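You operate a simulated robot arm through the tools that you are given. There is no shell and no other tool. Be economical: measure what you need, move in short steps, check, and stop when the job is done.

Carry out the task below with a simulated two-armed robot. There is one attempt and no reset: what you move stays moved.

## Task
Wind in the lead, lock the reel and lay it in the crate.
Fine: hold the reel still while you work its catch and crank.

Only the result counts: the job must be done as asked and must still hold three seconds after the hand-in. Knocking over, shifting, dropping, spilling or breaking anything else fails it.

## Robot
Two 6-joint arms with fingered hands on one trunk, on a base that drives. Base frame: it is fixed to the floor where the robot stands at the start and does not move with it; the origin is under the middle of the robot, x ahead of it, y to its left, z up. Units: mm, rad, N and s.
The left shoulder is at the start at [70, 191, 1019], the right one opposite. Places, roughly: hand reel catch [500, 0, 800]; hand reel crank [400, 100, 900]; inside of the crate [400, 1000, 800]. Payload 4.7 kg a hand.
The tool frame of a hand sits at the grasp point between the pads (the TCP): z along the fingers, y along the line on which they close. The tips reach 36 mm beyond it. Largest opening 120 mm; the body of the gripper starts 42 mm behind the TCP. The gripper is a hand of 5 fingers: y runs from the thumb to the fingers, the wrist lies at [-18, -113, -198] in the tool frame, and closing takes about 1.5 s.
Orientation is told as [roll, pitch, yaw] about the base's x, y, z axes, in that order, counted from this pose: with the fingers straight down and the wrist toward the robot, the tool's x, y and z point along [0, 1, 0], [1, 0, 0] and [0, 0, -1] of the base frame.

## Interface
- The arms move only by the tool step_arm. It takes "left_moves", "right_moves" or both (then of equal length, played together; a hand with none holds still); each is a list of rows, each a list of 3 entries, a list of its own where there are three numbers: the shift along the tool's x, y, z in m, then the turn, a rotation vector about the tool's x, y, z in rad, then the gripper command, from -1 (shut) to 1 (fully open), values between in proportion. In form: [[[x, y, z], [ax, ay, az], jaw], ...]. A call has 1 to 8 rows; each row shifts and turns the commanded pose from where the row before left it, along the tool's axes as they then stand. A row lasts 0.2 s, in which the tool goes at most 50 mm and 0.15 rad; a call with a longer step from one row to the next is refused whole, and so is a gripper value outside its range. Where a pose cannot be reached the arm comes as near as it can. A force on the tool above 40 N (or 10 N above the force at the start of the call, whichever is more), or a blocked arm, ends the call early, and 0.2 s more pass. The fingers move at their own pace (about 45 mm/s each) and stop on an object; they squeeze with about 27 N. The grip force told is the motor's: it shows also when the fingers shut on nothing. Time passes only in rows, and 0.2 s behind the last, so rows that do not move let the fingers close. It gives the time, the measured TCP pose, the force on the tool (base axes), the opening and the grip force at its end, in the units of the frame above (readings bear some noise), with the torque about the TCP (base axes, N m) and any sound that the robot's microphone picked up.
- Cameras (640 x 400 px; columns grow to the right, rows downward): "scene" is now at [130.7, 42.2, 1262.7]; the picture's right is [0.47, -0.88, 0.00], its down [-0.38, -0.20, -0.90] and it looks along [0.80, 0.42, -0.43] (base axes); focal length 214 px, centre (320, 200). "left" rides on the left gripper at [-73, -91, -143] in its tool frame; the picture's right is [-0.80, -0.28, 0.53], its down [0.53, -0.73, 0.42] and it looks along [0.27, 0.62, 0.74] (tool axes); focal length 234 px, centre (320, 200). "right" rides on the right gripper at [73, -91, -143] in its tool frame; the picture's right is [-0.80, 0.28, -0.53], its down [-0.53, -0.73, 0.42] and it looks along [-0.27, 0.62, 0.74] (tool axes); focal length 234 px, centre (320, 200). There is no depth. A picture from a camera that has moved, and an enlarged one, comes with that camera's place and axes in the base frame and with its lens.
- grab_frame(camera): a new picture of that camera. The clock stands still meanwhile.
- slide_trunk(by): slides the trunk up (or, below 0, down) by that many mm; the arms and the scene camera ride with it, the base frame stays. It gives what a move gives, with no picture.
- drive_base(legs): drives the robot by 1 to 6 legs, each [ahead, left, turn to the left] in mm, mm and rad, along the robot's own axes; the way and the turn of a leg run together, so that a leg with both is an arc; at most 1500 mm and 3.142 rad a leg. The arms and the cameras ride along, it lands a little off, and it stops where it bumps. It gives what a move gives.
- grasp_type(shape, hand): the hand has 5 fingers and takes this shape, open, in about a second: jaw (thumb against the fingers, like two jaws); tri (thumb and two fingers); tip (a fingertip pinch); poke (one finger out to press); point (the index stretched); flat (the hand flat); cup (the hand cupped); fist (a fist). The gripper value then closes the fingers along that shape, each until it touches; the sizes above hold for jaw. It gives what a move gives, with no picture.
- pan_tilt(pan, tilt): turns the head with the scene camera to pan (to the left, within 1.501 rad either way) and tilt (down, from -0.506 to 1.204), counted from straight ahead of the robot. It gives what a move gives.
- inspect(camera, box): a new picture of the part [left, top, right, bottom] of that camera's present view, enlarged. The clock stands still meanwhile.
- sign_off(): hands the job in; it is judged then, once.

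Work in short steps. Places have to be worked out from the pictures, the camera data and where the tool is seen: move nearer, look again, correct. Check each grasp and each placing, and mend what went wrong. You have 120 turns and 100 pictures in all, those below and enlarged ones among them. Open the grippers and draw the arms clear of the work before you hand the job in, unless the task says otherwise; then end with one line.

The tools are called after "Emit:" as name(argument=value, ...) on one line, values as JSON. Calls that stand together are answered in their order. step_arm: Moves the arms, as the interface text tells. Its arguments: {"type":"object","properties":{"left_moves":{"type":"array","items":{"type":"array"}},"right_moves":{"type":"array","items":{"type":"array"}}},"required":[]} The other tools are called the same way: slide_trunk (by) slides the trunk up or down; grasp_type (shape, hand) gives the hand a shape; drive_base (legs) drives the base; pan_tilt (pan, tilt) turns the head that bears the scene camera; grab_frame (camera) takes a picture; inspect (camera, box) takes an enlarged picture of a part of a camera's view; sign_off () hands the job in.

At the start:

```text
time_s: 0.0
left_tool_pos: [444.5, 513.9, 1187.1]
left_tool_rot: [-0.001, 0.001, 0.001]
left_ft_force: [-0.4, 0.5, 1.1]
left_ft_torque: [0.0, 0.02, 0.01]
left_finger_gap: 119.6
left_gripper_force: 0.0
left_shape: jaw
right_tool_pos: [729.6, -26.3, 1320.0]
right_tool_rot: [-0.001, -0.002, 0.0]
right_ft_force: [0.9, -0.2, 0.0]
right_ft_torque: [-0.04, -0.04, 0.03]
right_finger_gap: 119.5
right_gripper_force: 0.0
right_shape: jaw
trunk travel left (down, up): [-496.0, 444.0]
robot x, y, heading: [0.1, -1.1, -0.0]
head pan, tilt: [0.489, 0.443]
```

scene: 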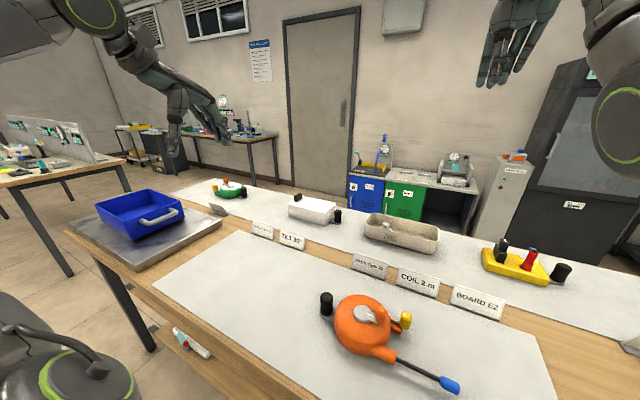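
right: 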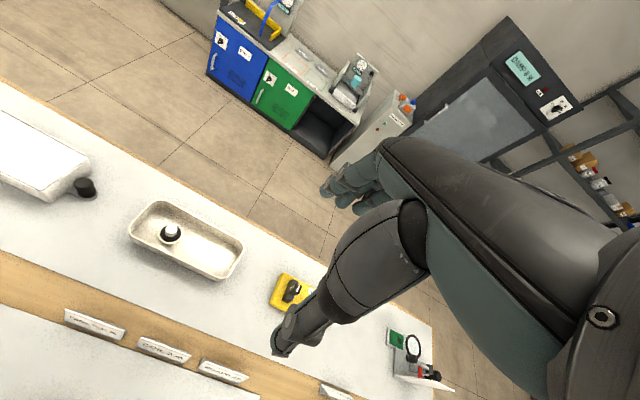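
left: 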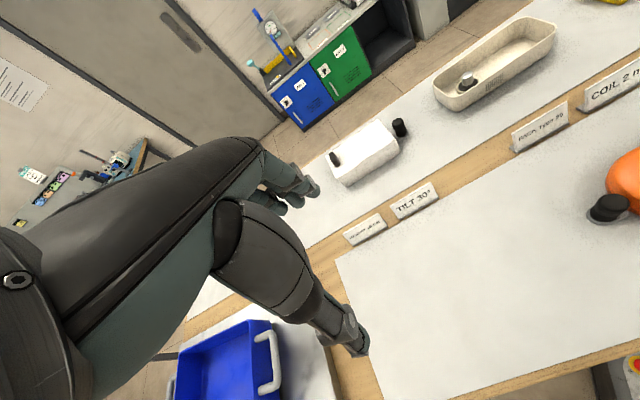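

The orange reel is on the near mat with a blue plug lead, a yellow part and a black knob; I look closer at it.

Emit:
inspect(camera="scene", box=[290, 260, 490, 400])

Emit:
inspect(camera="scene", box=[60, 160, 360, 347])

```text
2.86 times, centred on (390, 330) of scene
camera zoom: at [130.7, 42.2, 1262.7], right [0.47, -0.88, 0.0], down [-0.38, -0.2, -0.9], along [0.8, 0.42, -0.43], focal length 613 px, centre (120, -171)
```

zoom: 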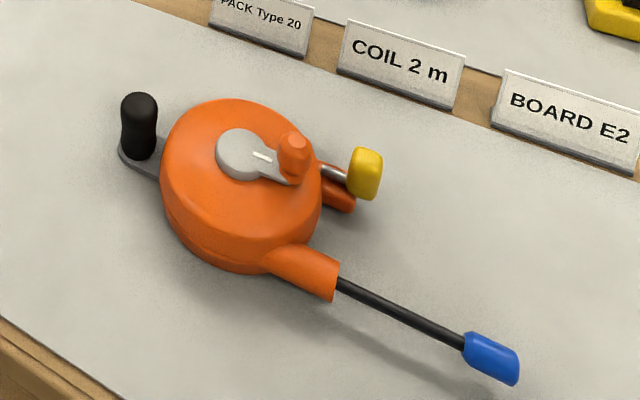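

```text
2.13 times, centred on (210, 254) of scene
camera zoom: at [130.7, 42.2, 1262.7], right [0.47, -0.88, 0.0], down [-0.38, -0.2, -0.9], along [0.8, 0.42, -0.43], focal length 458 px, centre (555, 86)
```

zoom: 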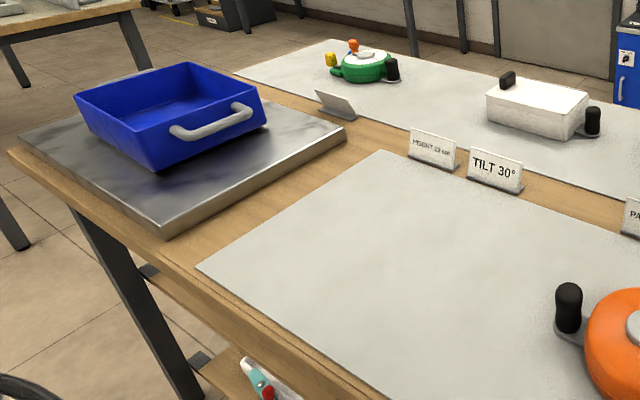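

The black post is a fixed grip, the grey arm with orange knob is the crank and the yellow piece is the catch. I look at the reference-like green reel, then I'll back off so that the reel falls in reach.

Emit:
inspect(camera="scene", box=[190, 165, 270, 215])

Emit:
drive_base(legs=[[-370, 100, 0]])

```text
8.00 times, centred on (230, 190) of scene
camera zoom: at [130.7, 42.2, 1262.7], right [0.47, -0.88, 0.0], down [-0.38, -0.2, -0.9], along [0.8, 0.42, -0.43], focal length 1716 px, centre (1040, 280)
```

zoom: 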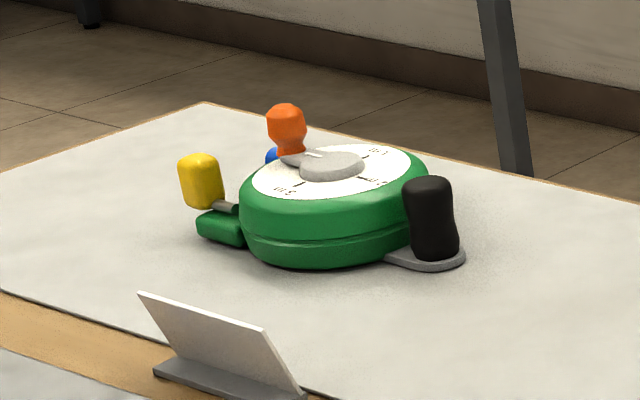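

```text
time_s: 2.4
left_tool_pos: [84.0, 612.8, 1186.3]
left_tool_rot: [-0.001, 0.0, -0.007]
left_ft_force: [-0.3, -0.2, 0.0]
left_ft_torque: [0.02, -0.02, 0.02]
left_finger_gap: 119.6
left_gripper_force: 0.1
left_shape: jaw
right_tool_pos: [367.3, 73.3, 1319.4]
right_tool_rot: [-0.001, 0.001, -0.005]
right_ft_force: [-0.7, -0.9, 0.2]
right_ft_torque: [-0.01, -0.02, 0.0]
right_finger_gap: 119.3
right_gripper_force: 0.1
right_shape: jaw
trunk travel left (down, up): [-496.0, 444.0]
robot x, y, heading: [-367.3, 102.2, -0.004]
head pan, tilt: [0.489, 0.443]
```

Let me aim the head at the reel and take an enlarged view.

Emit:
pan_tilt(pan=0, tilt=0.58)

Emit:
inspect(camera="scene", box=[240, 150, 400, 250])

Emit:
grab_frame(camera="scene")

```text
time_s: 3.3
left_tool_pos: [84.2, 613.5, 1187.3]
left_tool_rot: [0.0, -0.001, -0.003]
left_ft_force: [0.9, -0.8, -0.4]
left_ft_torque: [-0.01, -0.01, 0.0]
left_finger_gap: 119.6
left_gripper_force: 0.1
left_shape: jaw
right_tool_pos: [365.9, 73.5, 1319.8]
right_tool_rot: [-0.001, 0.0, -0.006]
right_ft_force: [0.5, 0.9, -0.3]
right_ft_torque: [0.02, -0.03, -0.01]
right_finger_gap: 119.7
right_gripper_force: 0.1
right_shape: jaw
trunk travel left (down, up): [-496.0, 444.0]
robot x, y, heading: [-363.0, 103.9, -0.003]
head pan, tilt: [0.0, 0.579]
```

```text
4.00 times, centred on (320, 200) of scene
camera zoom: at [-224.4, 99.9, 1250.3], right [0.0, -1.0, 0.0], down [-0.55, 0.0, -0.84], along [0.84, 0.0, -0.55], focal length 858 px, centre (320, 200)
```

zoom: 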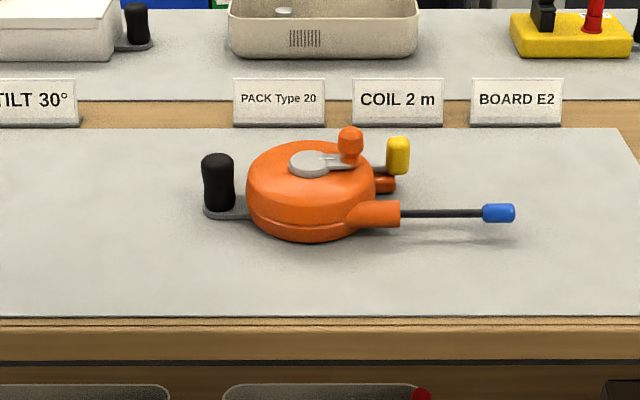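

```text
92 pictures are left
camera scene: at [-224.4, 99.9, 1250.3], right [0.0, -1.0, 0.0], down [-0.55, 0.0, -0.84], along [0.84, 0.0, -0.55], focal length 214 px, centre (320, 200)
```

scene: 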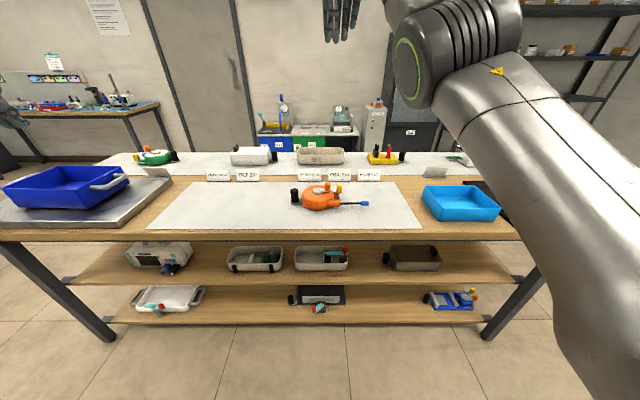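

The dark-blue crate at left on the steel plate is the target (400, 1000). I bring the left hand toward the black post (~[436,192]) and lower the right hand beside the reel.

Emit:
step_arm(left_moves=[[[-0.032, 0.032, 0.0206], [0, 0, 0], 1], [[-0.032, 0.032, 0.0206], [0, 0, 0], 1], [[-0.032, 0.032, 0.0206], [0, 0, 0], 1], [[-0.032, 0.032, 0.0206], [0, 0, 0], 1], [[-0.032, 0.032, 0.0206], [0, 0, 0], 1], [[-0.032, 0.032, 0.0206], [0, 0, 0], 1], [[-0.032, 0.032, 0.0206], [0, 0, 0], 1], [[-0.032, 0.032, 0.0206], [0, 0, 0], 1]], right_moves=[[[-0.02, 0.005, 0.0275], [0, 0, 0], 1], [[-0.02, 0.005, 0.0275], [0, 0, 0], 1], [[-0.02, 0.005, 0.0275], [0, 0, 0], 1], [[-0.02, 0.005, 0.0275], [0, 0, 0], 1], [[-0.02, 0.005, 0.0275], [0, 0, 0], 1], [[-0.02, 0.005, 0.0275], [0, 0, 0], 1], [[-0.02, 0.005, 0.0275], [0, 0, 0], 1], [[-0.02, 0.005, 0.0275], [0, 0, 0], 1]])

Emit:
step_arm(left_moves=[[[-0.032, 0.032, 0.0206], [0, 0, 0], 1], [[-0.032, 0.032, 0.0206], [0, 0, 0], 1], [[-0.032, 0.032, 0.0206], [0, 0, 0], 1], [[0, 0, 0], [0, -0.125, 0], 1], [[0, 0, 0], [0, -0.125, 0], 1], [[0, 0, 0], [0, -0.125, 0], 1], [[0, 0, 0], [0, -0.125, 0], 1]])

Emit:
grab_frame(camera="left")

Emit:
grab_frame(camera="right")

Emit:
grab_frame(camera="scene")

```text
time_s: 5.1
left_tool_pos: [173.8, 521.3, 1011.7]
left_tool_rot: [-0.002, 0.001, -0.006]
left_ft_force: [0.2, 0.8, -0.5]
left_ft_torque: [0.02, 0.02, 0.02]
left_finger_gap: 120.0
left_gripper_force: 0.0
left_shape: jaw
left hand out of reach, approached as far as the arm can: row 3, 4, 5, 6, 7, 8
right_tool_pos: [449.4, -78.6, 1111.9]
right_tool_rot: [0.0, 0.002, -0.004]
right_ft_force: [1.0, -0.3, 0.3]
right_ft_torque: [0.05, 0.0, 0.01]
right_finger_gap: 119.7
right_gripper_force: 0.1
right_shape: jaw
right hand out of reach, approached as far as the arm can: row 1, 2, 3, 4, 5
trunk travel left (down, up): [-496.0, 444.0]
robot x, y, heading: [-363.3, 100.4, -0.002]
head pan, tilt: [0.0, 0.579]
```

```text
time_s: 6.7
left_tool_pos: [172.1, 524.5, 958.7]
left_tool_rot: [-0.5, 0.001, -0.006]
left_ft_force: [0.2, -0.3, -0.7]
left_ft_torque: [0.03, -0.01, 0.0]
left_finger_gap: 119.9
left_gripper_force: 0.0
left_shape: jaw
left hand out of reach, approached as far as the arm can: row 1, 2, 3
right_tool_pos: [447.1, -78.1, 1114.1]
right_tool_rot: [-0.002, -0.001, -0.005]
right_ft_force: [0.5, 1.0, -0.4]
right_ft_torque: [-0.03, 0.02, -0.03]
right_finger_gap: 119.9
right_gripper_force: 0.1
right_shape: jaw
trunk travel left (down, up): [-496.0, 444.0]
robot x, y, heading: [-367.8, 102.5, 0.003]
head pan, tilt: [0.0, 0.579]
```

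```text
91 pictures are left
camera left: at [81.6, 530.3, 1119.8], right [-0.28, -0.96, -0.07], down [-0.73, 0.27, -0.63], along [0.62, -0.12, -0.77], focal length 234 px, centre (320, 200)
```

left: 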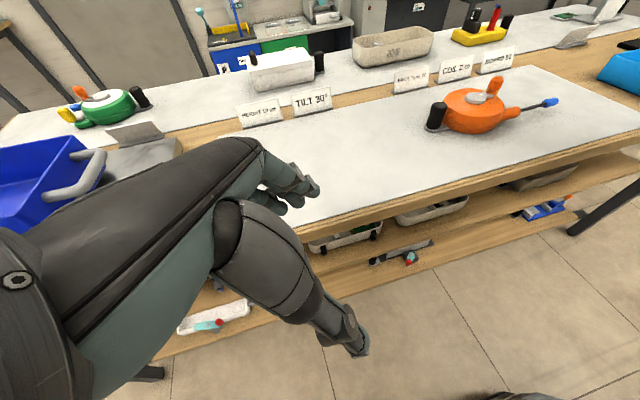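

```text
90 pictures are left
camera right: at [355.9, -5.5, 1255.8], right [0.28, -0.8, 0.53], down [-0.74, -0.53, -0.42], along [0.62, -0.27, -0.74], focal length 234 px, centre (320, 200)
```

right: 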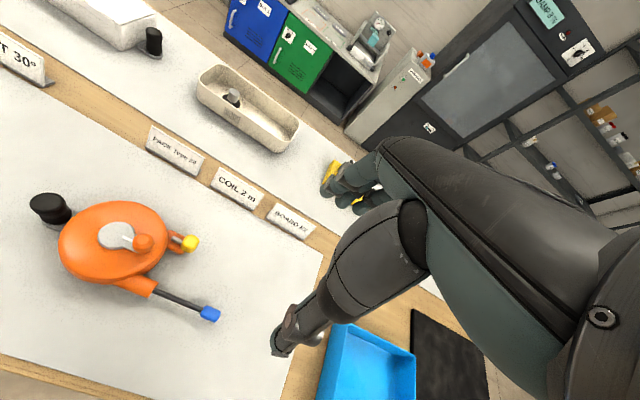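

```text
89 pictures are left
camera scene: at [-224.6, 101.0, 1250.4], right [0.0, -1.0, 0.0], down [-0.55, 0.0, -0.84], along [0.84, 0.0, -0.55], focal length 214 px, centre (320, 200)
```

scene: 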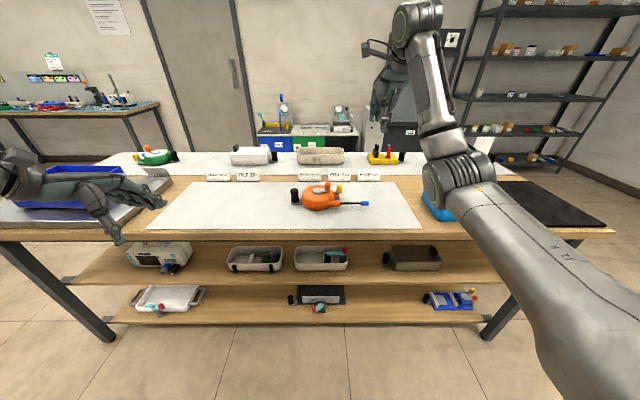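

The left hand ran into its inner reach limit; I move it outward in x first (tool y) and see where the command stands.

Emit:
step_arm(left_moves=[[[0, 0.045, 0], [0, 0, 0], 1], [[0, 0.045, 0], [0, 0, 0], 1], [[0, 0.045, 0], [0, 0, 0], 1], [[0, 0.045, 0], [0, 0, 0], 1], [[0, 0.045, 0], [0, 0, 0], 1]])

```text
time_s: 7.9
left_tool_pos: [194.0, 557.1, 993.3]
left_tool_rot: [-0.5, -0.001, -0.003]
left_ft_force: [-0.3, -0.2, 0.0]
left_ft_torque: [0.01, -0.04, 0.0]
left_finger_gap: 119.8
left_gripper_force: 0.0
left_shape: jaw
left hand out of reach, approached as far as the arm can: row 1, 2, 3, 4, 5
right_tool_pos: [447.3, -78.7, 1113.1]
right_tool_rot: [0.001, 0.001, -0.006]
right_ft_force: [0.1, -0.3, -0.1]
right_ft_torque: [-0.01, 0.0, -0.04]
right_finger_gap: 119.8
right_gripper_force: 0.1
right_shape: jaw
trunk travel left (down, up): [-496.0, 444.0]
robot x, y, heading: [-363.4, 104.9, -0.007]
head pan, tilt: [0.0, 0.579]
```

I test a small move up and outward to see how the command is kept.

Emit:
step_arm(left_moves=[[[0, 0, -0.045], [0, 0.12, 0], 1], [[0, 0, -0.045], [0, 0.12, 0], 1], [[0, 0, -0.045], [0, 0.12, 0], 1], [[0, 0, -0.045], [0, 0.14, 0], 1]])

```text
time_s: 8.9
left_tool_pos: [192.3, 610.8, 1167.7]
left_tool_rot: [0.003, -0.001, -0.006]
left_ft_force: [0.2, -0.6, 0.9]
left_ft_torque: [0.08, 0.0, 0.0]
left_finger_gap: 120.0
left_gripper_force: 0.2
left_shape: jaw
right_tool_pos: [447.7, -81.3, 1113.3]
right_tool_rot: [0.002, -0.001, -0.006]
right_ft_force: [-0.4, 0.4, 0.4]
right_ft_torque: [0.02, -0.01, 0.02]
right_finger_gap: 119.7
right_gripper_force: 0.1
right_shape: jaw
trunk travel left (down, up): [-496.0, 444.0]
robot x, y, heading: [-361.8, 102.1, -0.009]
head pan, tilt: [0.0, 0.579]
```

The command restarts from the actual pose. Now outward in x at this height.

Emit:
step_arm(left_moves=[[[0, 0.04, 0], [0, 0, 0], 1], [[0, 0.04, 0], [0, 0, 0], 1], [[0, 0.04, 0], [0, 0, 0], 1], [[0, 0.04, 0], [0, 0, 0], 1], [[0, 0.04, 0], [0, 0, 0], 1], [[0, 0.04, 0], [0, 0, 0], 1]])

```text
time_s: 10.3
left_tool_pos: [263.2, 686.6, 1113.3]
left_tool_rot: [-0.002, -0.002, -0.006]
left_ft_force: [0.2, -0.2, -0.1]
left_ft_torque: [0.0, 0.0, 0.03]
left_finger_gap: 119.6
left_gripper_force: 0.0
left_shape: jaw
left hand out of reach, approached as far as the arm can: row 1, 2, 3, 4, 5, 6
right_tool_pos: [448.2, -78.4, 1112.3]
right_tool_rot: [-0.001, 0.003, -0.005]
right_ft_force: [-0.2, -0.7, -1.1]
right_ft_torque: [-0.02, 0.0, -0.01]
right_finger_gap: 119.8
right_gripper_force: 0.0
right_shape: jaw
trunk travel left (down, up): [-496.0, 444.0]
robot x, y, heading: [-362.8, 98.2, -0.0]
head pan, tilt: [0.0, 0.579]
```

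Still sliding along a limit. I try going up and straight out, away from the shoulder.

Emit:
step_arm(left_moves=[[[0, 0.0, -0.045], [0, 0, 0], 1], [[0, 0.0, -0.045], [0, 0, 0], 1], [[0.02, 0.03, -0.03], [0, 0, 0], 1], [[0.02, 0.03, -0.03], [0, 0, 0], 1], [[0, 0.04, 0], [0, 0, 0], 1], [[0, 0.04, 0], [0, 0, 0], 1]])

Emit:
grab_frame(camera="scene")

```text
time_s: 11.7
left_tool_pos: [237.5, 723.4, 1203.0]
left_tool_rot: [0.002, -0.002, -0.003]
left_ft_force: [-0.3, 0.0, -0.4]
left_ft_torque: [-0.01, -0.04, 0.0]
left_finger_gap: 119.7
left_gripper_force: 0.1
left_shape: jaw
left hand out of reach, approached as far as the arm can: row 1, 2, 3, 4, 5, 6
right_tool_pos: [446.4, -78.2, 1113.1]
right_tool_rot: [0.001, 0.0, -0.005]
right_ft_force: [-0.1, 0.7, 0.7]
right_ft_torque: [-0.01, 0.0, -0.03]
right_finger_gap: 119.8
right_gripper_force: 0.1
right_shape: jaw
trunk travel left (down, up): [-496.0, 444.0]
robot x, y, heading: [-364.3, 103.8, -0.006]
head pan, tilt: [0.0, 0.579]
```

```text
88 pictures are left
camera scene: at [-224.7, 100.0, 1250.4], right [0.0, -1.0, 0.0], down [-0.55, 0.0, -0.84], along [0.84, 0.0, -0.55], focal length 214 px, centre (320, 200)
```

scene: 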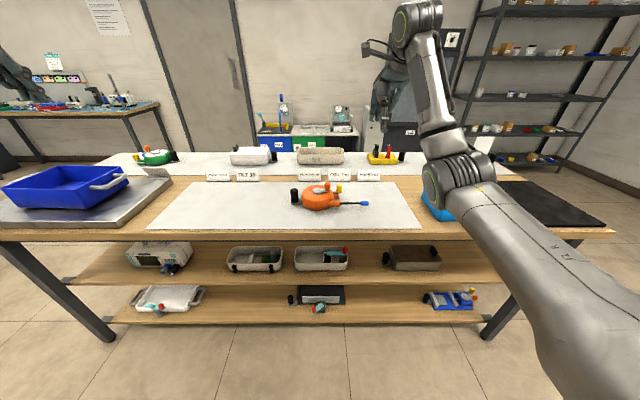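

I suspect the wrist/yaw limit: I yaw the hand to the left so that it lines up with the arm, with no shift, and then try out.

Emit:
step_arm(left_moves=[[[0, 0, 0], [0, 0, -0.14], 1], [[0, 0, 0], [0, 0, -0.14], 1], [[0, 0, 0], [0, 0, -0.14], 1], [[0, 0.03, 0], [0, 0, -0.14], 1], [[0, 0.04, 0], [0, 0, 0], 1], [[0, 0.04, 0], [0, 0, 0], 1]])

```text
time_s: 13.1
left_tool_pos: [251.6, 804.5, 1167.5]
left_tool_rot: [0.001, -0.001, 0.554]
left_ft_force: [0.5, -0.3, -0.1]
left_ft_torque: [-0.02, 0.0, -0.02]
left_finger_gap: 119.8
left_gripper_force: 0.0
left_shape: jaw
left hand out of reach, approached as far as the arm can: row 2, 3, 4, 5, 6
right_tool_pos: [447.8, -77.4, 1113.1]
right_tool_rot: [0.0, 0.001, -0.003]
right_ft_force: [1.1, -0.9, -0.5]
right_ft_torque: [0.01, 0.02, -0.02]
right_finger_gap: 119.5
right_gripper_force: 0.0
right_shape: jaw
trunk travel left (down, up): [-496.0, 444.0]
robot x, y, heading: [-366.6, 97.3, -0.004]
head pan, tilt: [0.0, 0.579]
```

Turning left pushed it further out; so the other yaw should free the inward way. I turn right past zero and move inward.

Emit:
step_arm(left_moves=[[[0, 0, 0], [0, 0, 0.14], 1], [[0, 0, 0], [0, 0, 0.14], 1], [[0, 0, 0], [0, 0, 0.14], 1], [[0, 0, 0], [0, 0, 0.14], 1], [[0, 0, 0], [0, 0, 0.14], 1], [[-0.03, 0.0, 0], [0, 0, 0.14], 1], [[-0.04, 0, 0], [0, 0, 0.14], 1], [[-0.04, 0, 0], [0, 0, 0], 1]])

```text
time_s: 14.9
left_tool_pos: [168.4, 674.2, 1155.8]
left_tool_rot: [-0.001, 0.001, -0.427]
left_ft_force: [-0.7, 0.3, 0.5]
left_ft_torque: [0.0, 0.01, 0.01]
left_finger_gap: 119.7
left_gripper_force: 0.0
left_shape: jaw
left hand out of reach, approached as far as the arm can: row 3, 4, 5, 6
right_tool_pos: [446.4, -79.7, 1115.0]
right_tool_rot: [0.001, -0.002, -0.005]
right_ft_force: [-0.8, 0.6, 1.1]
right_ft_torque: [0.03, -0.02, 0.0]
right_finger_gap: 119.9
right_gripper_force: 0.0
right_shape: jaw
trunk travel left (down, up): [-496.0, 444.0]
robot x, y, heading: [-363.5, 101.1, -0.007]
head pan, tilt: [0.0, 0.579]
```

Inward rows worked now. I continue forward and inward along the tool's y.

Emit:
step_arm(left_moves=[[[-0.004, 0.04, 0], [0, 0, 0], 1], [[-0.004, 0.04, 0], [0, 0, 0], 1], [[-0.004, 0.04, 0], [0, 0, 0], 1], [[-0.004, 0.04, 0], [0, 0, 0], 1], [[-0.004, 0.04, 0], [0, 0, 0], 1], [[-0.004, 0.04, 0], [0, 0, 0], 1]])

```text
time_s: 16.3
left_tool_pos: [197.3, 569.2, 1120.8]
left_tool_rot: [0.002, -0.001, -0.421]
left_ft_force: [0.2, 0.6, 0.2]
left_ft_torque: [0.04, 0.03, 0.02]
left_finger_gap: 119.9
left_gripper_force: 0.0
left_shape: jaw
left hand out of reach, approached as far as the arm can: row 1, 2, 3, 4, 5, 6
right_tool_pos: [446.9, -79.2, 1113.6]
right_tool_rot: [0.002, -0.001, -0.006]
right_ft_force: [-0.3, -0.6, 0.1]
right_ft_torque: [-0.01, 0.01, -0.01]
right_finger_gap: 119.6
right_gripper_force: 0.0
right_shape: jaw
trunk travel left (down, up): [-496.0, 444.0]
robot x, y, heading: [-365.1, 100.5, -0.003]
head pan, tilt: [0.0, 0.579]
```

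I look at the left arm's posture.

Emit:
pan_tilt(pan=0.8, tilt=0.3)

Emit:
grab_frame(camera="scene")

Emit:
grab_frame(camera="left")

```text
time_s: 17.4
left_tool_pos: [194.7, 570.1, 1119.8]
left_tool_rot: [0.001, 0.001, -0.422]
left_ft_force: [0.7, -0.2, 0.1]
left_ft_torque: [-0.03, 0.0, 0.04]
left_finger_gap: 120.1
left_gripper_force: 0.0
left_shape: jaw
right_tool_pos: [447.1, -78.0, 1113.4]
right_tool_rot: [-0.001, 0.001, -0.005]
right_ft_force: [-0.1, 0.6, -0.2]
right_ft_torque: [0.0, 0.0, 0.0]
right_finger_gap: 119.9
right_gripper_force: 0.0
right_shape: jaw
trunk travel left (down, up): [-496.0, 444.0]
robot x, y, heading: [-365.5, 102.5, -0.006]
head pan, tilt: [0.799, 0.3]
```

```text
87 pictures are left
camera scene: at [-248.1, 166.8, 1275.9], right [0.71, -0.7, 0.0], down [-0.21, -0.21, -0.96], along [0.67, 0.68, -0.3], focal length 214 px, centre (320, 200)
```

scene: 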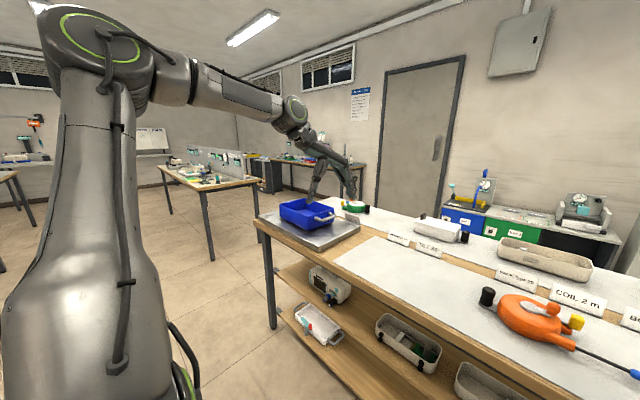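

```text
86 pictures are left
camera left: at [84.7, 541.6, 1264.1], right [-0.58, -0.62, -0.53], down [-0.45, 0.79, -0.42], along [0.68, -0.01, -0.74], focal length 234 px, centre (320, 200)
```

left: 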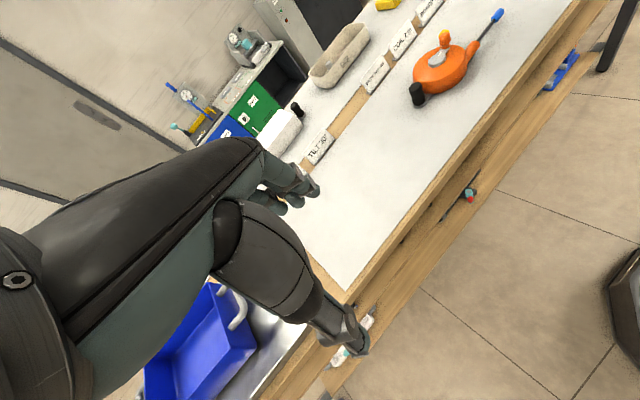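

The left arm is in an elbow-up posture. I try turning the fingers forward (about tool x) and going forward, yaw back toward zero.

Emit:
step_arm(left_moves=[[[0, 0, 0], [-0.14, 0, 0], 1], [[0, 0, 0], [-0.14, 0, 0], 1], [[0, 0, 0], [-0.14, 0, 0], 1], [[0, 0, 0], [-0.14, 0, 0], 1], [[0, 0, 0.03], [-0.14, 0, 0], 1], [[0, 0, 0.04], [-0.14, 0, 0], 1], [[0, 0, 0.04], [0, 0, 0], 1], [[0, 0, 0.04], [0, 0, 0], 1]])

```text
time_s: 19.2
left_tool_pos: [238.5, 547.4, 1059.8]
left_tool_rot: [-0.003, -0.754, -0.428]
left_ft_force: [-0.2, -0.1, 0.4]
left_ft_torque: [-0.02, -0.02, 0.02]
left_finger_gap: 120.0
left_gripper_force: 0.0
left_shape: jaw
left hand out of reach, approached as far as the arm can: row 3, 4, 6, 7, 8
right_tool_pos: [448.7, -78.3, 1112.2]
right_tool_rot: [0.002, -0.001, -0.002]
right_ft_force: [0.6, -0.3, 0.8]
right_ft_torque: [-0.02, 0.04, 0.02]
right_finger_gap: 119.9
right_gripper_force: 0.0
right_shape: jaw
trunk travel left (down, up): [-496.0, 444.0]
robot x, y, heading: [-362.9, 101.8, -0.004]
head pan, tilt: [0.799, 0.3]
```

Orientation is held with priority; the block depends on posture. I level the hand again while rising well up, to try the forward way from high, as the right hand did.

Emit:
step_arm(left_moves=[[[0, 0, -0.04], [0.14, 0, 0], 1], [[0, 0, -0.04], [0.14, 0, 0], 1], [[0, 0, -0.04], [0.14, 0, 0], 1], [[0, 0, -0.04], [0.14, 0, 0], 1], [[0, 0, -0.04], [0.14, 0, 0], 1], [[0, 0, -0.04], [0.05, 0, 0.14], 1], [[0, 0, -0.04], [0, 0, 0], 1], [[0, 0, -0.04], [0, 0, 0], 1]])

Emit:
step_arm(left_moves=[[[0, 0.04, 0], [0, 0, 0], 1], [[0, 0.04, 0], [0, 0, 0], 1], [[0, 0.04, 0], [0, 0, 0], 1], [[0, 0.04, 0], [0, 0, 0], 1]])

```text
time_s: 21.1
left_tool_pos: [110.3, 592.1, 1221.7]
left_tool_rot: [0.003, -0.017, -0.572]
left_ft_force: [-1.0, -0.8, 1.0]
left_ft_torque: [0.0, -0.05, 0.0]
left_finger_gap: 119.7
left_gripper_force: 0.1
left_shape: jaw
left hand out of reach, approached as far as the arm can: row 1, 5, 6, 7, 8
right_tool_pos: [446.1, -78.8, 1114.5]
right_tool_rot: [0.001, -0.001, -0.006]
right_ft_force: [-0.2, -0.2, 1.0]
right_ft_torque: [-0.02, -0.04, 0.0]
right_finger_gap: 120.0
right_gripper_force: 0.0
right_shape: jaw
trunk travel left (down, up): [-496.0, 444.0]
robot x, y, heading: [-361.1, 101.6, -0.003]
head pan, tilt: [0.799, 0.3]
```

```text
time_s: 22.1
left_tool_pos: [218.0, 523.9, 1156.1]
left_tool_rot: [0.0, -0.019, -0.573]
left_ft_force: [0.3, -0.1, -0.5]
left_ft_torque: [0.01, 0.01, 0.0]
left_finger_gap: 120.0
left_gripper_force: 0.0
left_shape: jaw
left hand out of reach, approached as far as the arm can: row 1, 2, 3, 4
right_tool_pos: [447.9, -79.6, 1111.0]
right_tool_rot: [0.001, 0.002, -0.004]
right_ft_force: [-0.1, -0.2, 0.1]
right_ft_torque: [0.0, 0.01, 0.02]
right_finger_gap: 119.7
right_gripper_force: 0.0
right_shape: jaw
trunk travel left (down, up): [-496.0, 444.0]
robot x, y, heading: [-359.9, 103.0, -0.007]
head pan, tilt: [0.799, 0.3]
```

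This time it mostly followed. I keep pushing that way, with yaw turning a little more.

Emit:
step_arm(left_moves=[[[0, 0.03, -0.01], [0, 0, 0.12], 1], [[0, 0.03, -0.01], [0, 0, 0.12], 1], [[0, 0.03, -0.01], [0, 0, 0.12], 1], [[0, 0.03, -0.01], [0, 0, 0.12], 1], [[-0.03, 0.03, 0], [0, 0, 0], 1], [[-0.03, 0.03, 0], [0, 0, 0], 1], [[-0.03, 0.03, 0], [0, 0, 0], 1], [[-0.03, 0.03, 0], [0, 0, 0], 1]])

Emit:
grab_frame(camera="scene")

```text
time_s: 23.9
left_tool_pos: [193.9, 333.4, 1064.7]
left_tool_rot: [0.0, -0.034, -1.054]
left_ft_force: [-0.5, 0.5, -0.1]
left_ft_torque: [0.02, 0.0, 0.04]
left_finger_gap: 119.7
left_gripper_force: 0.1
left_shape: jaw
left hand out of reach, approached as far as the arm can: row 1, 2, 3, 4, 5, 6, 7, 8
right_tool_pos: [447.8, -79.3, 1113.2]
right_tool_rot: [0.0, 0.001, -0.007]
right_ft_force: [0.0, -0.8, -0.3]
right_ft_torque: [0.04, -0.02, 0.0]
right_finger_gap: 119.4
right_gripper_force: 0.1
right_shape: jaw
trunk travel left (down, up): [-496.0, 444.0]
robot x, y, heading: [-365.0, 102.3, -0.003]
head pan, tilt: [0.799, 0.3]
```

```text
85 pictures are left
camera scene: at [-248.1, 165.9, 1276.1], right [0.71, -0.7, 0.0], down [-0.21, -0.21, -0.96], along [0.67, 0.68, -0.3], focal length 214 px, centre (320, 200)
```

scene: 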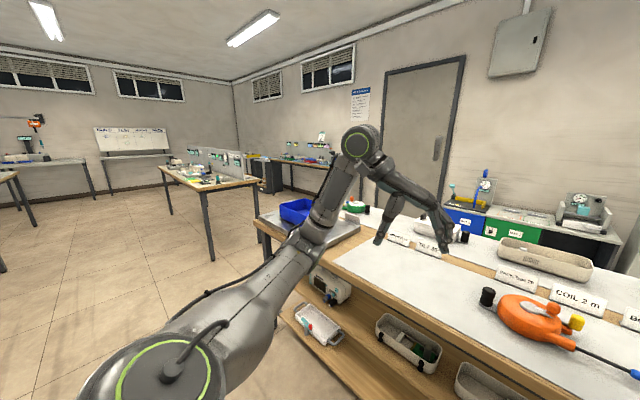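

The arm has switched to the same posture as the right arm. I now go forward in base x and turn yaw back.

Emit:
step_arm(left_moves=[[[0.035, 0.02, 0], [0, 0, 0], 1], [[0.035, 0.02, 0], [0, 0, 0], 1], [[0.035, 0.02, 0], [0, 0, 0], 1], [[0.035, 0.02, 0], [0, 0, 0], 1], [[0.035, 0.02, 0], [0, 0, -0.14], 1], [[0, 0, 0], [0, 0, -0.14], 1], [[0, 0, 0], [0, 0, -0.14], 1], [[0, 0, 0], [0, 0, -0.14], 1]])

```text
time_s: 25.6
left_tool_pos: [397.0, 357.5, 1040.5]
left_tool_rot: [0.001, -0.004, -0.49]
left_ft_force: [0.1, -0.4, -1.0]
left_ft_torque: [0.0, 0.0, -0.01]
left_finger_gap: 120.2
left_gripper_force: 0.0
left_shape: jaw
left hand out of reach, approached as far as the arm can: row 1, 2, 3
right_tool_pos: [448.0, -79.1, 1113.6]
right_tool_rot: [0.001, 0.001, -0.006]
right_ft_force: [-0.1, 0.1, -0.4]
right_ft_torque: [0.01, -0.01, 0.0]
right_finger_gap: 119.8
right_gripper_force: 0.1
right_shape: jaw
trunk travel left (down, up): [-496.0, 444.0]
robot x, y, heading: [-361.6, 103.6, -0.003]
head pan, tilt: [0.799, 0.3]
```

Free now. I set yaw to 0 and move to above-left of the post.

Emit:
step_arm(left_moves=[[[0, 0, 0], [0, 0, -0.125], 1], [[0, 0, 0], [0, 0, -0.125], 1], [[0, 0, 0], [0, 0, -0.125], 1], [[0, 0, 0], [0, 0, -0.115], 1], [[-0.022, 0.01, 0.015], [0, -0.125, 0], 1], [[-0.022, 0.01, 0.015], [0, -0.125, 0], 1], [[-0.022, 0.01, 0.015], [0, -0.125, 0], 1], [[-0.022, 0.01, 0.015], [0, -0.125, 0], 1]])

Emit:
pan_tilt(pan=0, tilt=0.58)

Emit:
grab_frame(camera="left")

Emit:
inspect(camera="scene", box=[240, 130, 400, 230])

```text
time_s: 27.4
left_tool_pos: [468.1, 271.6, 989.4]
left_tool_rot: [-0.504, -0.003, -0.004]
left_ft_force: [0.6, -0.9, -0.2]
left_ft_torque: [0.01, -0.01, 0.0]
left_finger_gap: 119.8
left_gripper_force: 0.0
left_shape: jaw
left hand out of reach, approached as far as the arm can: row 2, 3, 4
right_tool_pos: [448.6, -77.2, 1112.6]
right_tool_rot: [0.0, 0.003, -0.007]
right_ft_force: [0.4, -0.4, -0.2]
right_ft_torque: [-0.03, -0.01, 0.02]
right_finger_gap: 119.8
right_gripper_force: 0.0
right_shape: jaw
trunk travel left (down, up): [-496.0, 444.0]
robot x, y, heading: [-364.4, 100.3, -0.004]
head pan, tilt: [0.799, 0.3]
```

```text
time_s: 28.6
left_tool_pos: [466.2, 270.4, 990.4]
left_tool_rot: [-0.5, -0.004, -0.004]
left_ft_force: [0.3, -1.1, 0.2]
left_ft_torque: [-0.02, -0.04, -0.02]
left_finger_gap: 120.1
left_gripper_force: 0.0
left_shape: jaw
right_tool_pos: [447.9, -79.1, 1113.2]
right_tool_rot: [0.001, 0.001, -0.006]
right_ft_force: [-0.3, 0.5, 0.6]
right_ft_torque: [-0.03, 0.02, -0.01]
right_finger_gap: 119.7
right_gripper_force: 0.0
right_shape: jaw
trunk travel left (down, up): [-496.0, 444.0]
robot x, y, heading: [-363.9, 102.3, -0.003]
head pan, tilt: [0.0, 0.579]
```

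```text
84 pictures are left
camera left: at [375.9, 275.7, 1150.9], right [-0.28, -0.96, -0.08], down [-0.73, 0.27, -0.63], along [0.62, -0.12, -0.77], focal length 234 px, centre (320, 200)
```

left: 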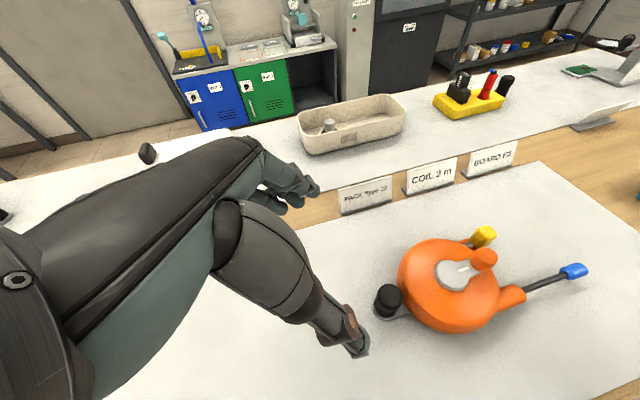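

```text
4.00 times, centred on (320, 180) of scene
camera zoom: at [-224.4, 99.8, 1250.4], right [0.0, -1.0, 0.0], down [-0.55, 0.0, -0.84], along [0.84, 0.0, -0.55], focal length 858 px, centre (320, 280)
```

zoom: 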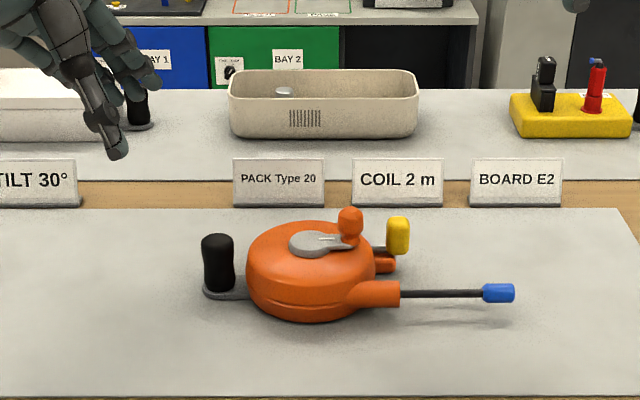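

The post is at about [437,194], and the approach along the fingers' line leads right to it. I advance 105 mm along tool z and correct x.

Emit:
step_arm(left_moves=[[[0, -0.015, 0.02], [0, 0, 0], 1], [[0, -0.014, 0.03], [0, 0, 0], 1], [[0, 0, 0.03], [0, 0, 0], 1], [[0, 0, 0.025], [0, 0, 0], 1]])

Emit:
grab_frame(camera="left")

Emit:
inspect(camera="scene", box=[240, 130, 400, 230])

```text
time_s: 29.6
left_tool_pos: [437.7, 219.4, 898.8]
left_tool_rot: [-0.502, -0.005, -0.001]
left_ft_force: [0.0, 0.4, 1.5]
left_ft_torque: [0.02, 0.01, -0.01]
left_finger_gap: 120.1
left_gripper_force: 0.1
left_shape: jaw
right_tool_pos: [448.6, -78.7, 1113.0]
right_tool_rot: [-0.001, 0.0, -0.004]
right_ft_force: [-0.8, -0.4, 0.5]
right_ft_torque: [0.01, -0.01, -0.01]
right_finger_gap: 119.5
right_gripper_force: 0.0
right_shape: jaw
trunk travel left (down, up): [-496.0, 444.0]
robot x, y, heading: [-361.3, 104.2, -0.003]
head pan, tilt: [0.0, 0.579]
```

```text
82 pictures are left
camera left: at [346.4, 225.0, 1058.7], right [-0.28, -0.96, -0.08], down [-0.73, 0.26, -0.63], along [0.62, -0.12, -0.77], focal length 234 px, centre (320, 200)
```

left: 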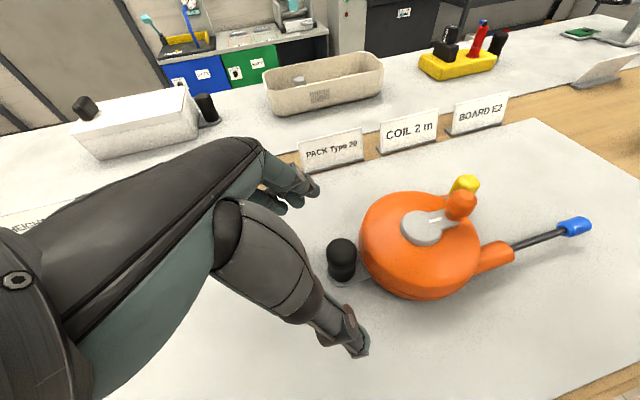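

```text
4.00 times, centred on (320, 180) of scene
camera zoom: at [-224.2, 99.6, 1250.3], right [0.0, -1.0, 0.0], down [-0.55, 0.0, -0.84], along [0.84, 0.0, -0.55], focal length 858 px, centre (320, 280)
```

zoom: 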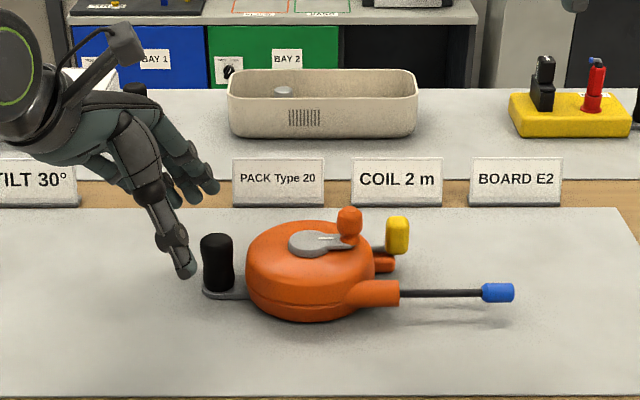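

Post confirmed at [438,193]. Advance 50 mm and close.

Emit:
step_arm(left_moves=[[[0, 0, 0.025], [0, 0, 0], 1], [[0, 0, 0.025], [0, 0, 0], 1], [[0, 0, 0], [0, 0, 0], 1]])

Emit:
grab_frame(camera="left")

Emit:
inspect(camera="scene", box=[240, 130, 400, 230])

```text
time_s: 30.4
left_tool_pos: [437.3, 197.3, 854.9]
left_tool_rot: [-0.502, -0.005, -0.005]
left_ft_force: [0.2, -0.8, 0.4]
left_ft_torque: [0.01, -0.02, 0.01]
left_finger_gap: 120.0
left_gripper_force: 0.0
left_shape: jaw
right_tool_pos: [447.9, -78.4, 1113.2]
right_tool_rot: [0.0, 0.001, -0.006]
right_ft_force: [1.5, -0.2, -0.6]
right_ft_torque: [0.0, -0.02, 0.05]
right_finger_gap: 119.6
right_gripper_force: 0.0
right_shape: jaw
trunk travel left (down, up): [-496.0, 444.0]
robot x, y, heading: [-362.6, 102.9, -0.001]
head pan, tilt: [0.0, 0.579]
```

```text
80 pictures are left
camera left: at [346.0, 202.4, 1015.4], right [-0.28, -0.96, -0.08], down [-0.73, 0.26, -0.63], along [0.62, -0.12, -0.77], focal length 234 px, centre (320, 200)
```

left: 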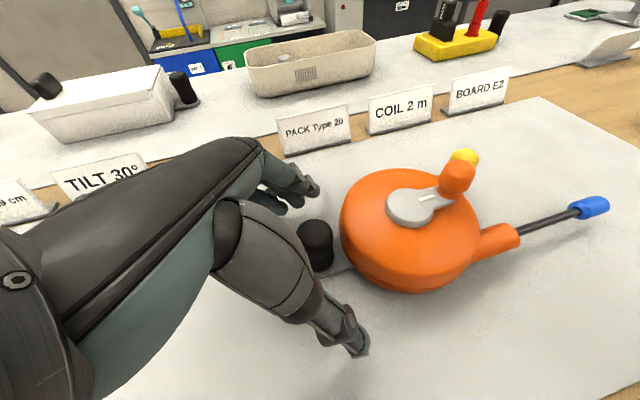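

```text
4.00 times, centred on (320, 180) of scene
camera zoom: at [-224.5, 99.8, 1250.4], right [0.0, -1.0, 0.0], down [-0.55, 0.0, -0.84], along [0.84, 0.0, -0.55], focal length 858 px, centre (320, 280)
```

zoom: 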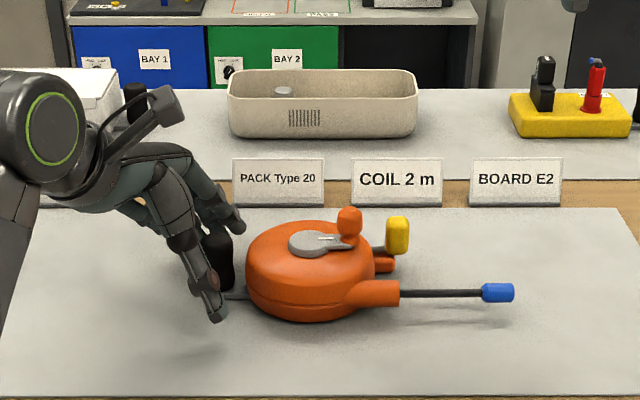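

The post sits between thumb and fingers. I close the left hand on it.

Emit:
step_arm(left_moves=[[[0, 0, 0], [0, 0, 0], 0.2], [[0, 0, 0], [0, 0, 0], -0.2], [[0, 0, 0], [0, 0, 0], -0.6], [[0, 0, 0], [0, 0, 0], -1], [[0, 0, 0], [0, 0, 0], -1], [[0, 0, 0], [0, 0, 0], -1], [[0, 0, 0], [0, 0, 0], -1], [[0, 0, 0], [0, 0, 0], -1]])

Emit:
inspect(camera="scene", box=[240, 130, 400, 230])

```text
time_s: 32.2
left_tool_pos: [434.9, 196.5, 856.1]
left_tool_rot: [-0.502, -0.004, -0.004]
left_ft_force: [-1.2, -0.9, -0.6]
left_ft_torque: [0.11, -0.12, -0.06]
left_finger_gap: 19.7
left_gripper_force: 27.2
left_shape: jaw
right_tool_pos: [447.5, -78.8, 1112.3]
right_tool_rot: [0.0, 0.0, -0.006]
right_ft_force: [-0.1, -0.2, 0.3]
right_ft_torque: [0.0, -0.02, 0.0]
right_finger_gap: 120.0
right_gripper_force: 0.0
right_shape: jaw
trunk travel left (down, up): [-496.0, 444.0]
robot x, y, heading: [-362.9, 103.1, -0.006]
head pan, tilt: [0.0, 0.579]
```

```text
4.00 times, centred on (320, 180) of scene
camera zoom: at [-224.4, 99.6, 1250.3], right [0.0, -1.0, 0.0], down [-0.55, 0.0, -0.84], along [0.84, 0.0, -0.55], focal length 858 px, centre (320, 280)
```

zoom: 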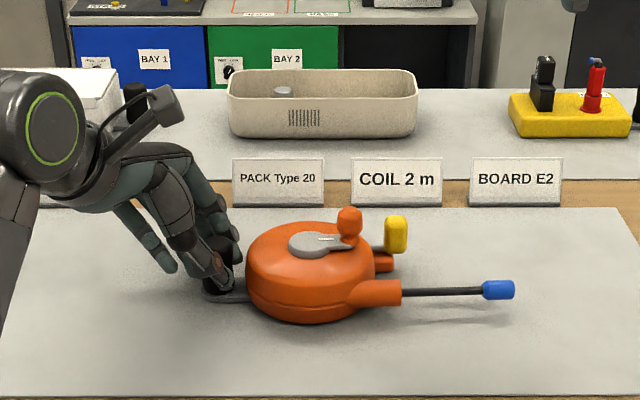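

Post held (gap ~20 mm, 27 N). Now I study the catch and crank from the right wrist camera.

Emit:
inspect(camera="right", box=[40, 180, 240, 305])

Emit:
inspect(camera="scene", box=[290, 170, 370, 220])

Emit:
inspect(camera="left", box=[320, 120, 480, 220])

```text
3.20 times, centred on (140, 242) of right
camera zoom: at [356.0, -7.0, 1255.5], right [0.28, -0.81, 0.53], down [-0.74, -0.53, -0.42], along [0.62, -0.27, -0.74], focal length 749 px, centre (896, 64)
```

zoom: 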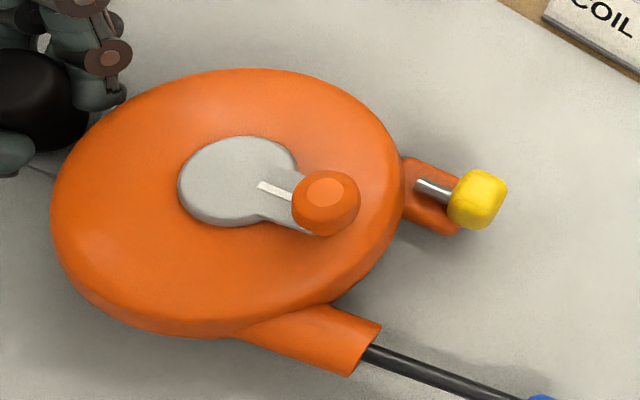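

```text
8.00 times, centred on (330, 195) of scene
camera zoom: at [-224.4, 99.6, 1250.3], right [0.0, -1.0, 0.0], down [-0.55, 0.0, -0.84], along [0.84, 0.0, -0.55], focal length 1716 px, centre (240, 240)
```

zoom: 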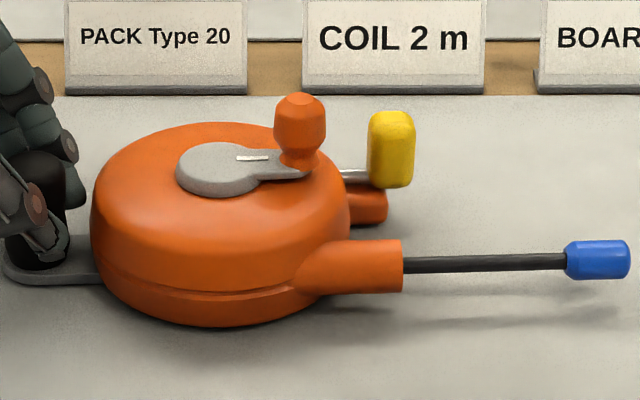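

```text
4.00 times, centred on (400, 170) of left
camera zoom: at [346.1, 202.3, 1015.4], right [-0.28, -0.96, -0.08], down [-0.73, 0.26, -0.63], along [0.62, -0.12, -0.77], focal length 937 px, centre (0, 320)
```

zoom: 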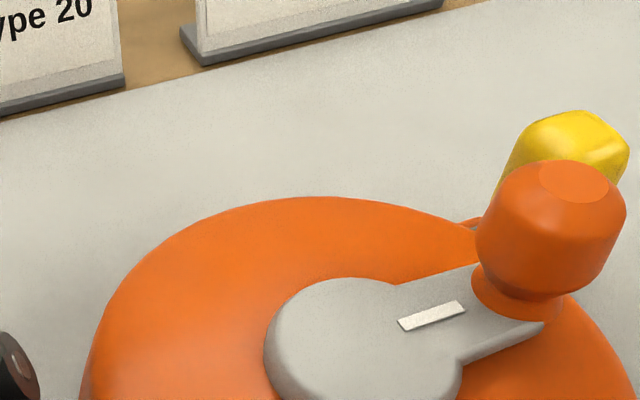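

I zoom hard on the catch from the right and the scene cameras.

Emit:
inspect(camera="right", box=[155, 220, 205, 262])

Emit:
inspect(camera="scene", box=[325, 178, 349, 200])

```text
9.52 times, centred on (180, 241) of right
camera zoom: at [356.0, -7.0, 1255.5], right [0.28, -0.81, 0.53], down [-0.74, -0.53, -0.42], along [0.62, -0.27, -0.74], focal length 2230 px, centre (1653, -190)
```

zoom: 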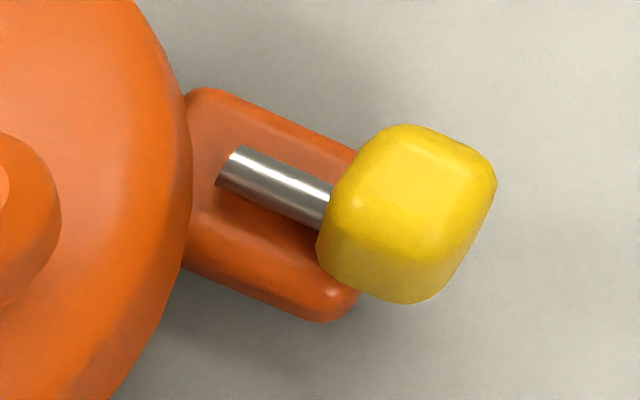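

```text
16.00 times, centred on (337, 189) of scene
camera zoom: at [-224.4, 99.6, 1250.3], right [0.0, -1.0, 0.0], down [-0.55, 0.0, -0.84], along [0.84, 0.0, -0.55], focal length 3432 px, centre (48, 376)
```

zoom: 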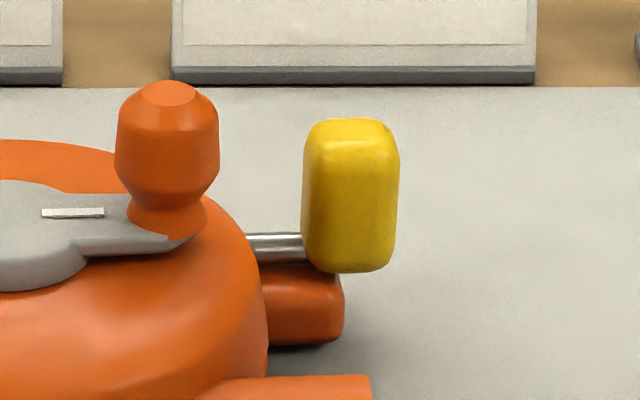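

The catch is a sliding pin with a yellow knob whose free end faces the drum: lock = push it in along +y. First the crank: I bring the right hand, rolled 0.25, above the crank knob (~[441,70], top z≈894).

Emit:
step_arm(left_moves=[[[0, 0, 0], [0, 0, 0], -1], [[0, 0, 0], [0, 0, 0], -1], [[0, 0, 0], [0, 0, 0], -1], [[0, 0, 0], [0, 0, 0], -1], [[0, 0, 0], [0, 0, 0], -1], [[0, 0, 0], [0, 0, 0], -1], [[0, 0, 0], [0, 0, 0], -1]], right_moves=[[[0, 0, 0], [0, 0.125, 0], 1], [[0, 0, 0], [0, 0.125, 0], 1], [[0.0184, -0.0016, 0.0362], [0, 0, 0], 0.6], [[0.0184, -0.0016, 0.0362], [0, 0, 0], 0.3], [[0.0184, -0.0016, 0.0362], [0, 0, 0], 0.1], [[0.0184, -0.0016, 0.0362], [0, 0, 0], 0.1], [[0.0184, -0.0016, 0.0362], [0, 0, 0], 0.1]])

Emit:
grab_frame(camera="right")

Emit:
inspect(camera="scene", box=[240, 130, 400, 230])

```text
time_s: 33.8
left_tool_pos: [437.4, 197.0, 856.4]
left_tool_rot: [-0.502, -0.004, -0.004]
left_ft_force: [-0.2, 0.0, -0.3]
left_ft_torque: [0.11, -0.13, -0.05]
left_finger_gap: 20.0
left_gripper_force: 27.0
left_shape: jaw
right_tool_pos: [437.9, 57.3, 962.3]
right_tool_rot: [0.249, 0.0, -0.004]
right_ft_force: [0.4, -0.1, 0.7]
right_ft_torque: [-0.04, -0.02, 0.02]
right_finger_gap: 66.4
right_gripper_force: 0.1
right_shape: jaw
trunk travel left (down, up): [-496.0, 444.0]
robot x, y, heading: [-362.8, 101.3, -0.003]
head pan, tilt: [0.0, 0.579]
```

```text
72 pictures are left
camera right: at [347.4, 91.7, 1117.6], right [0.28, -0.91, 0.31], down [-0.73, -0.41, -0.54], along [0.62, -0.08, -0.78], focal length 234 px, centre (320, 200)
```

right: 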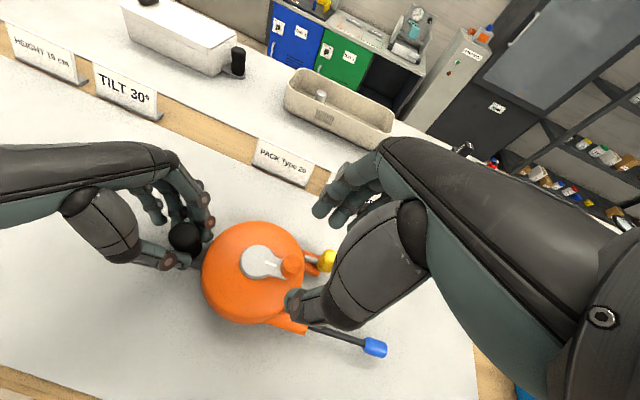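

```text
4.00 times, centred on (320, 180) of scene
camera zoom: at [-224.1, 100.3, 1250.4], right [0.0, -1.0, 0.0], down [-0.55, 0.0, -0.84], along [0.84, 0.0, -0.55], focal length 858 px, centre (320, 280)
```

zoom: 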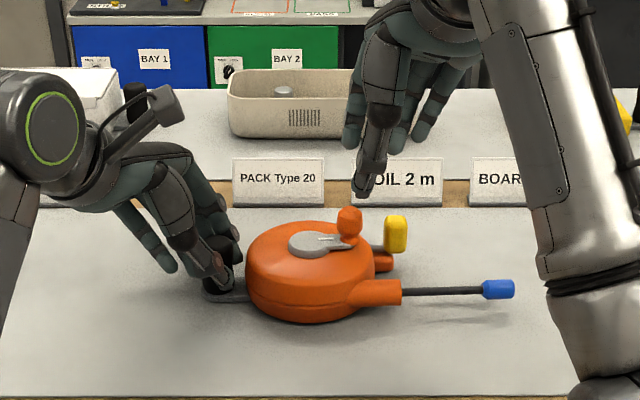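

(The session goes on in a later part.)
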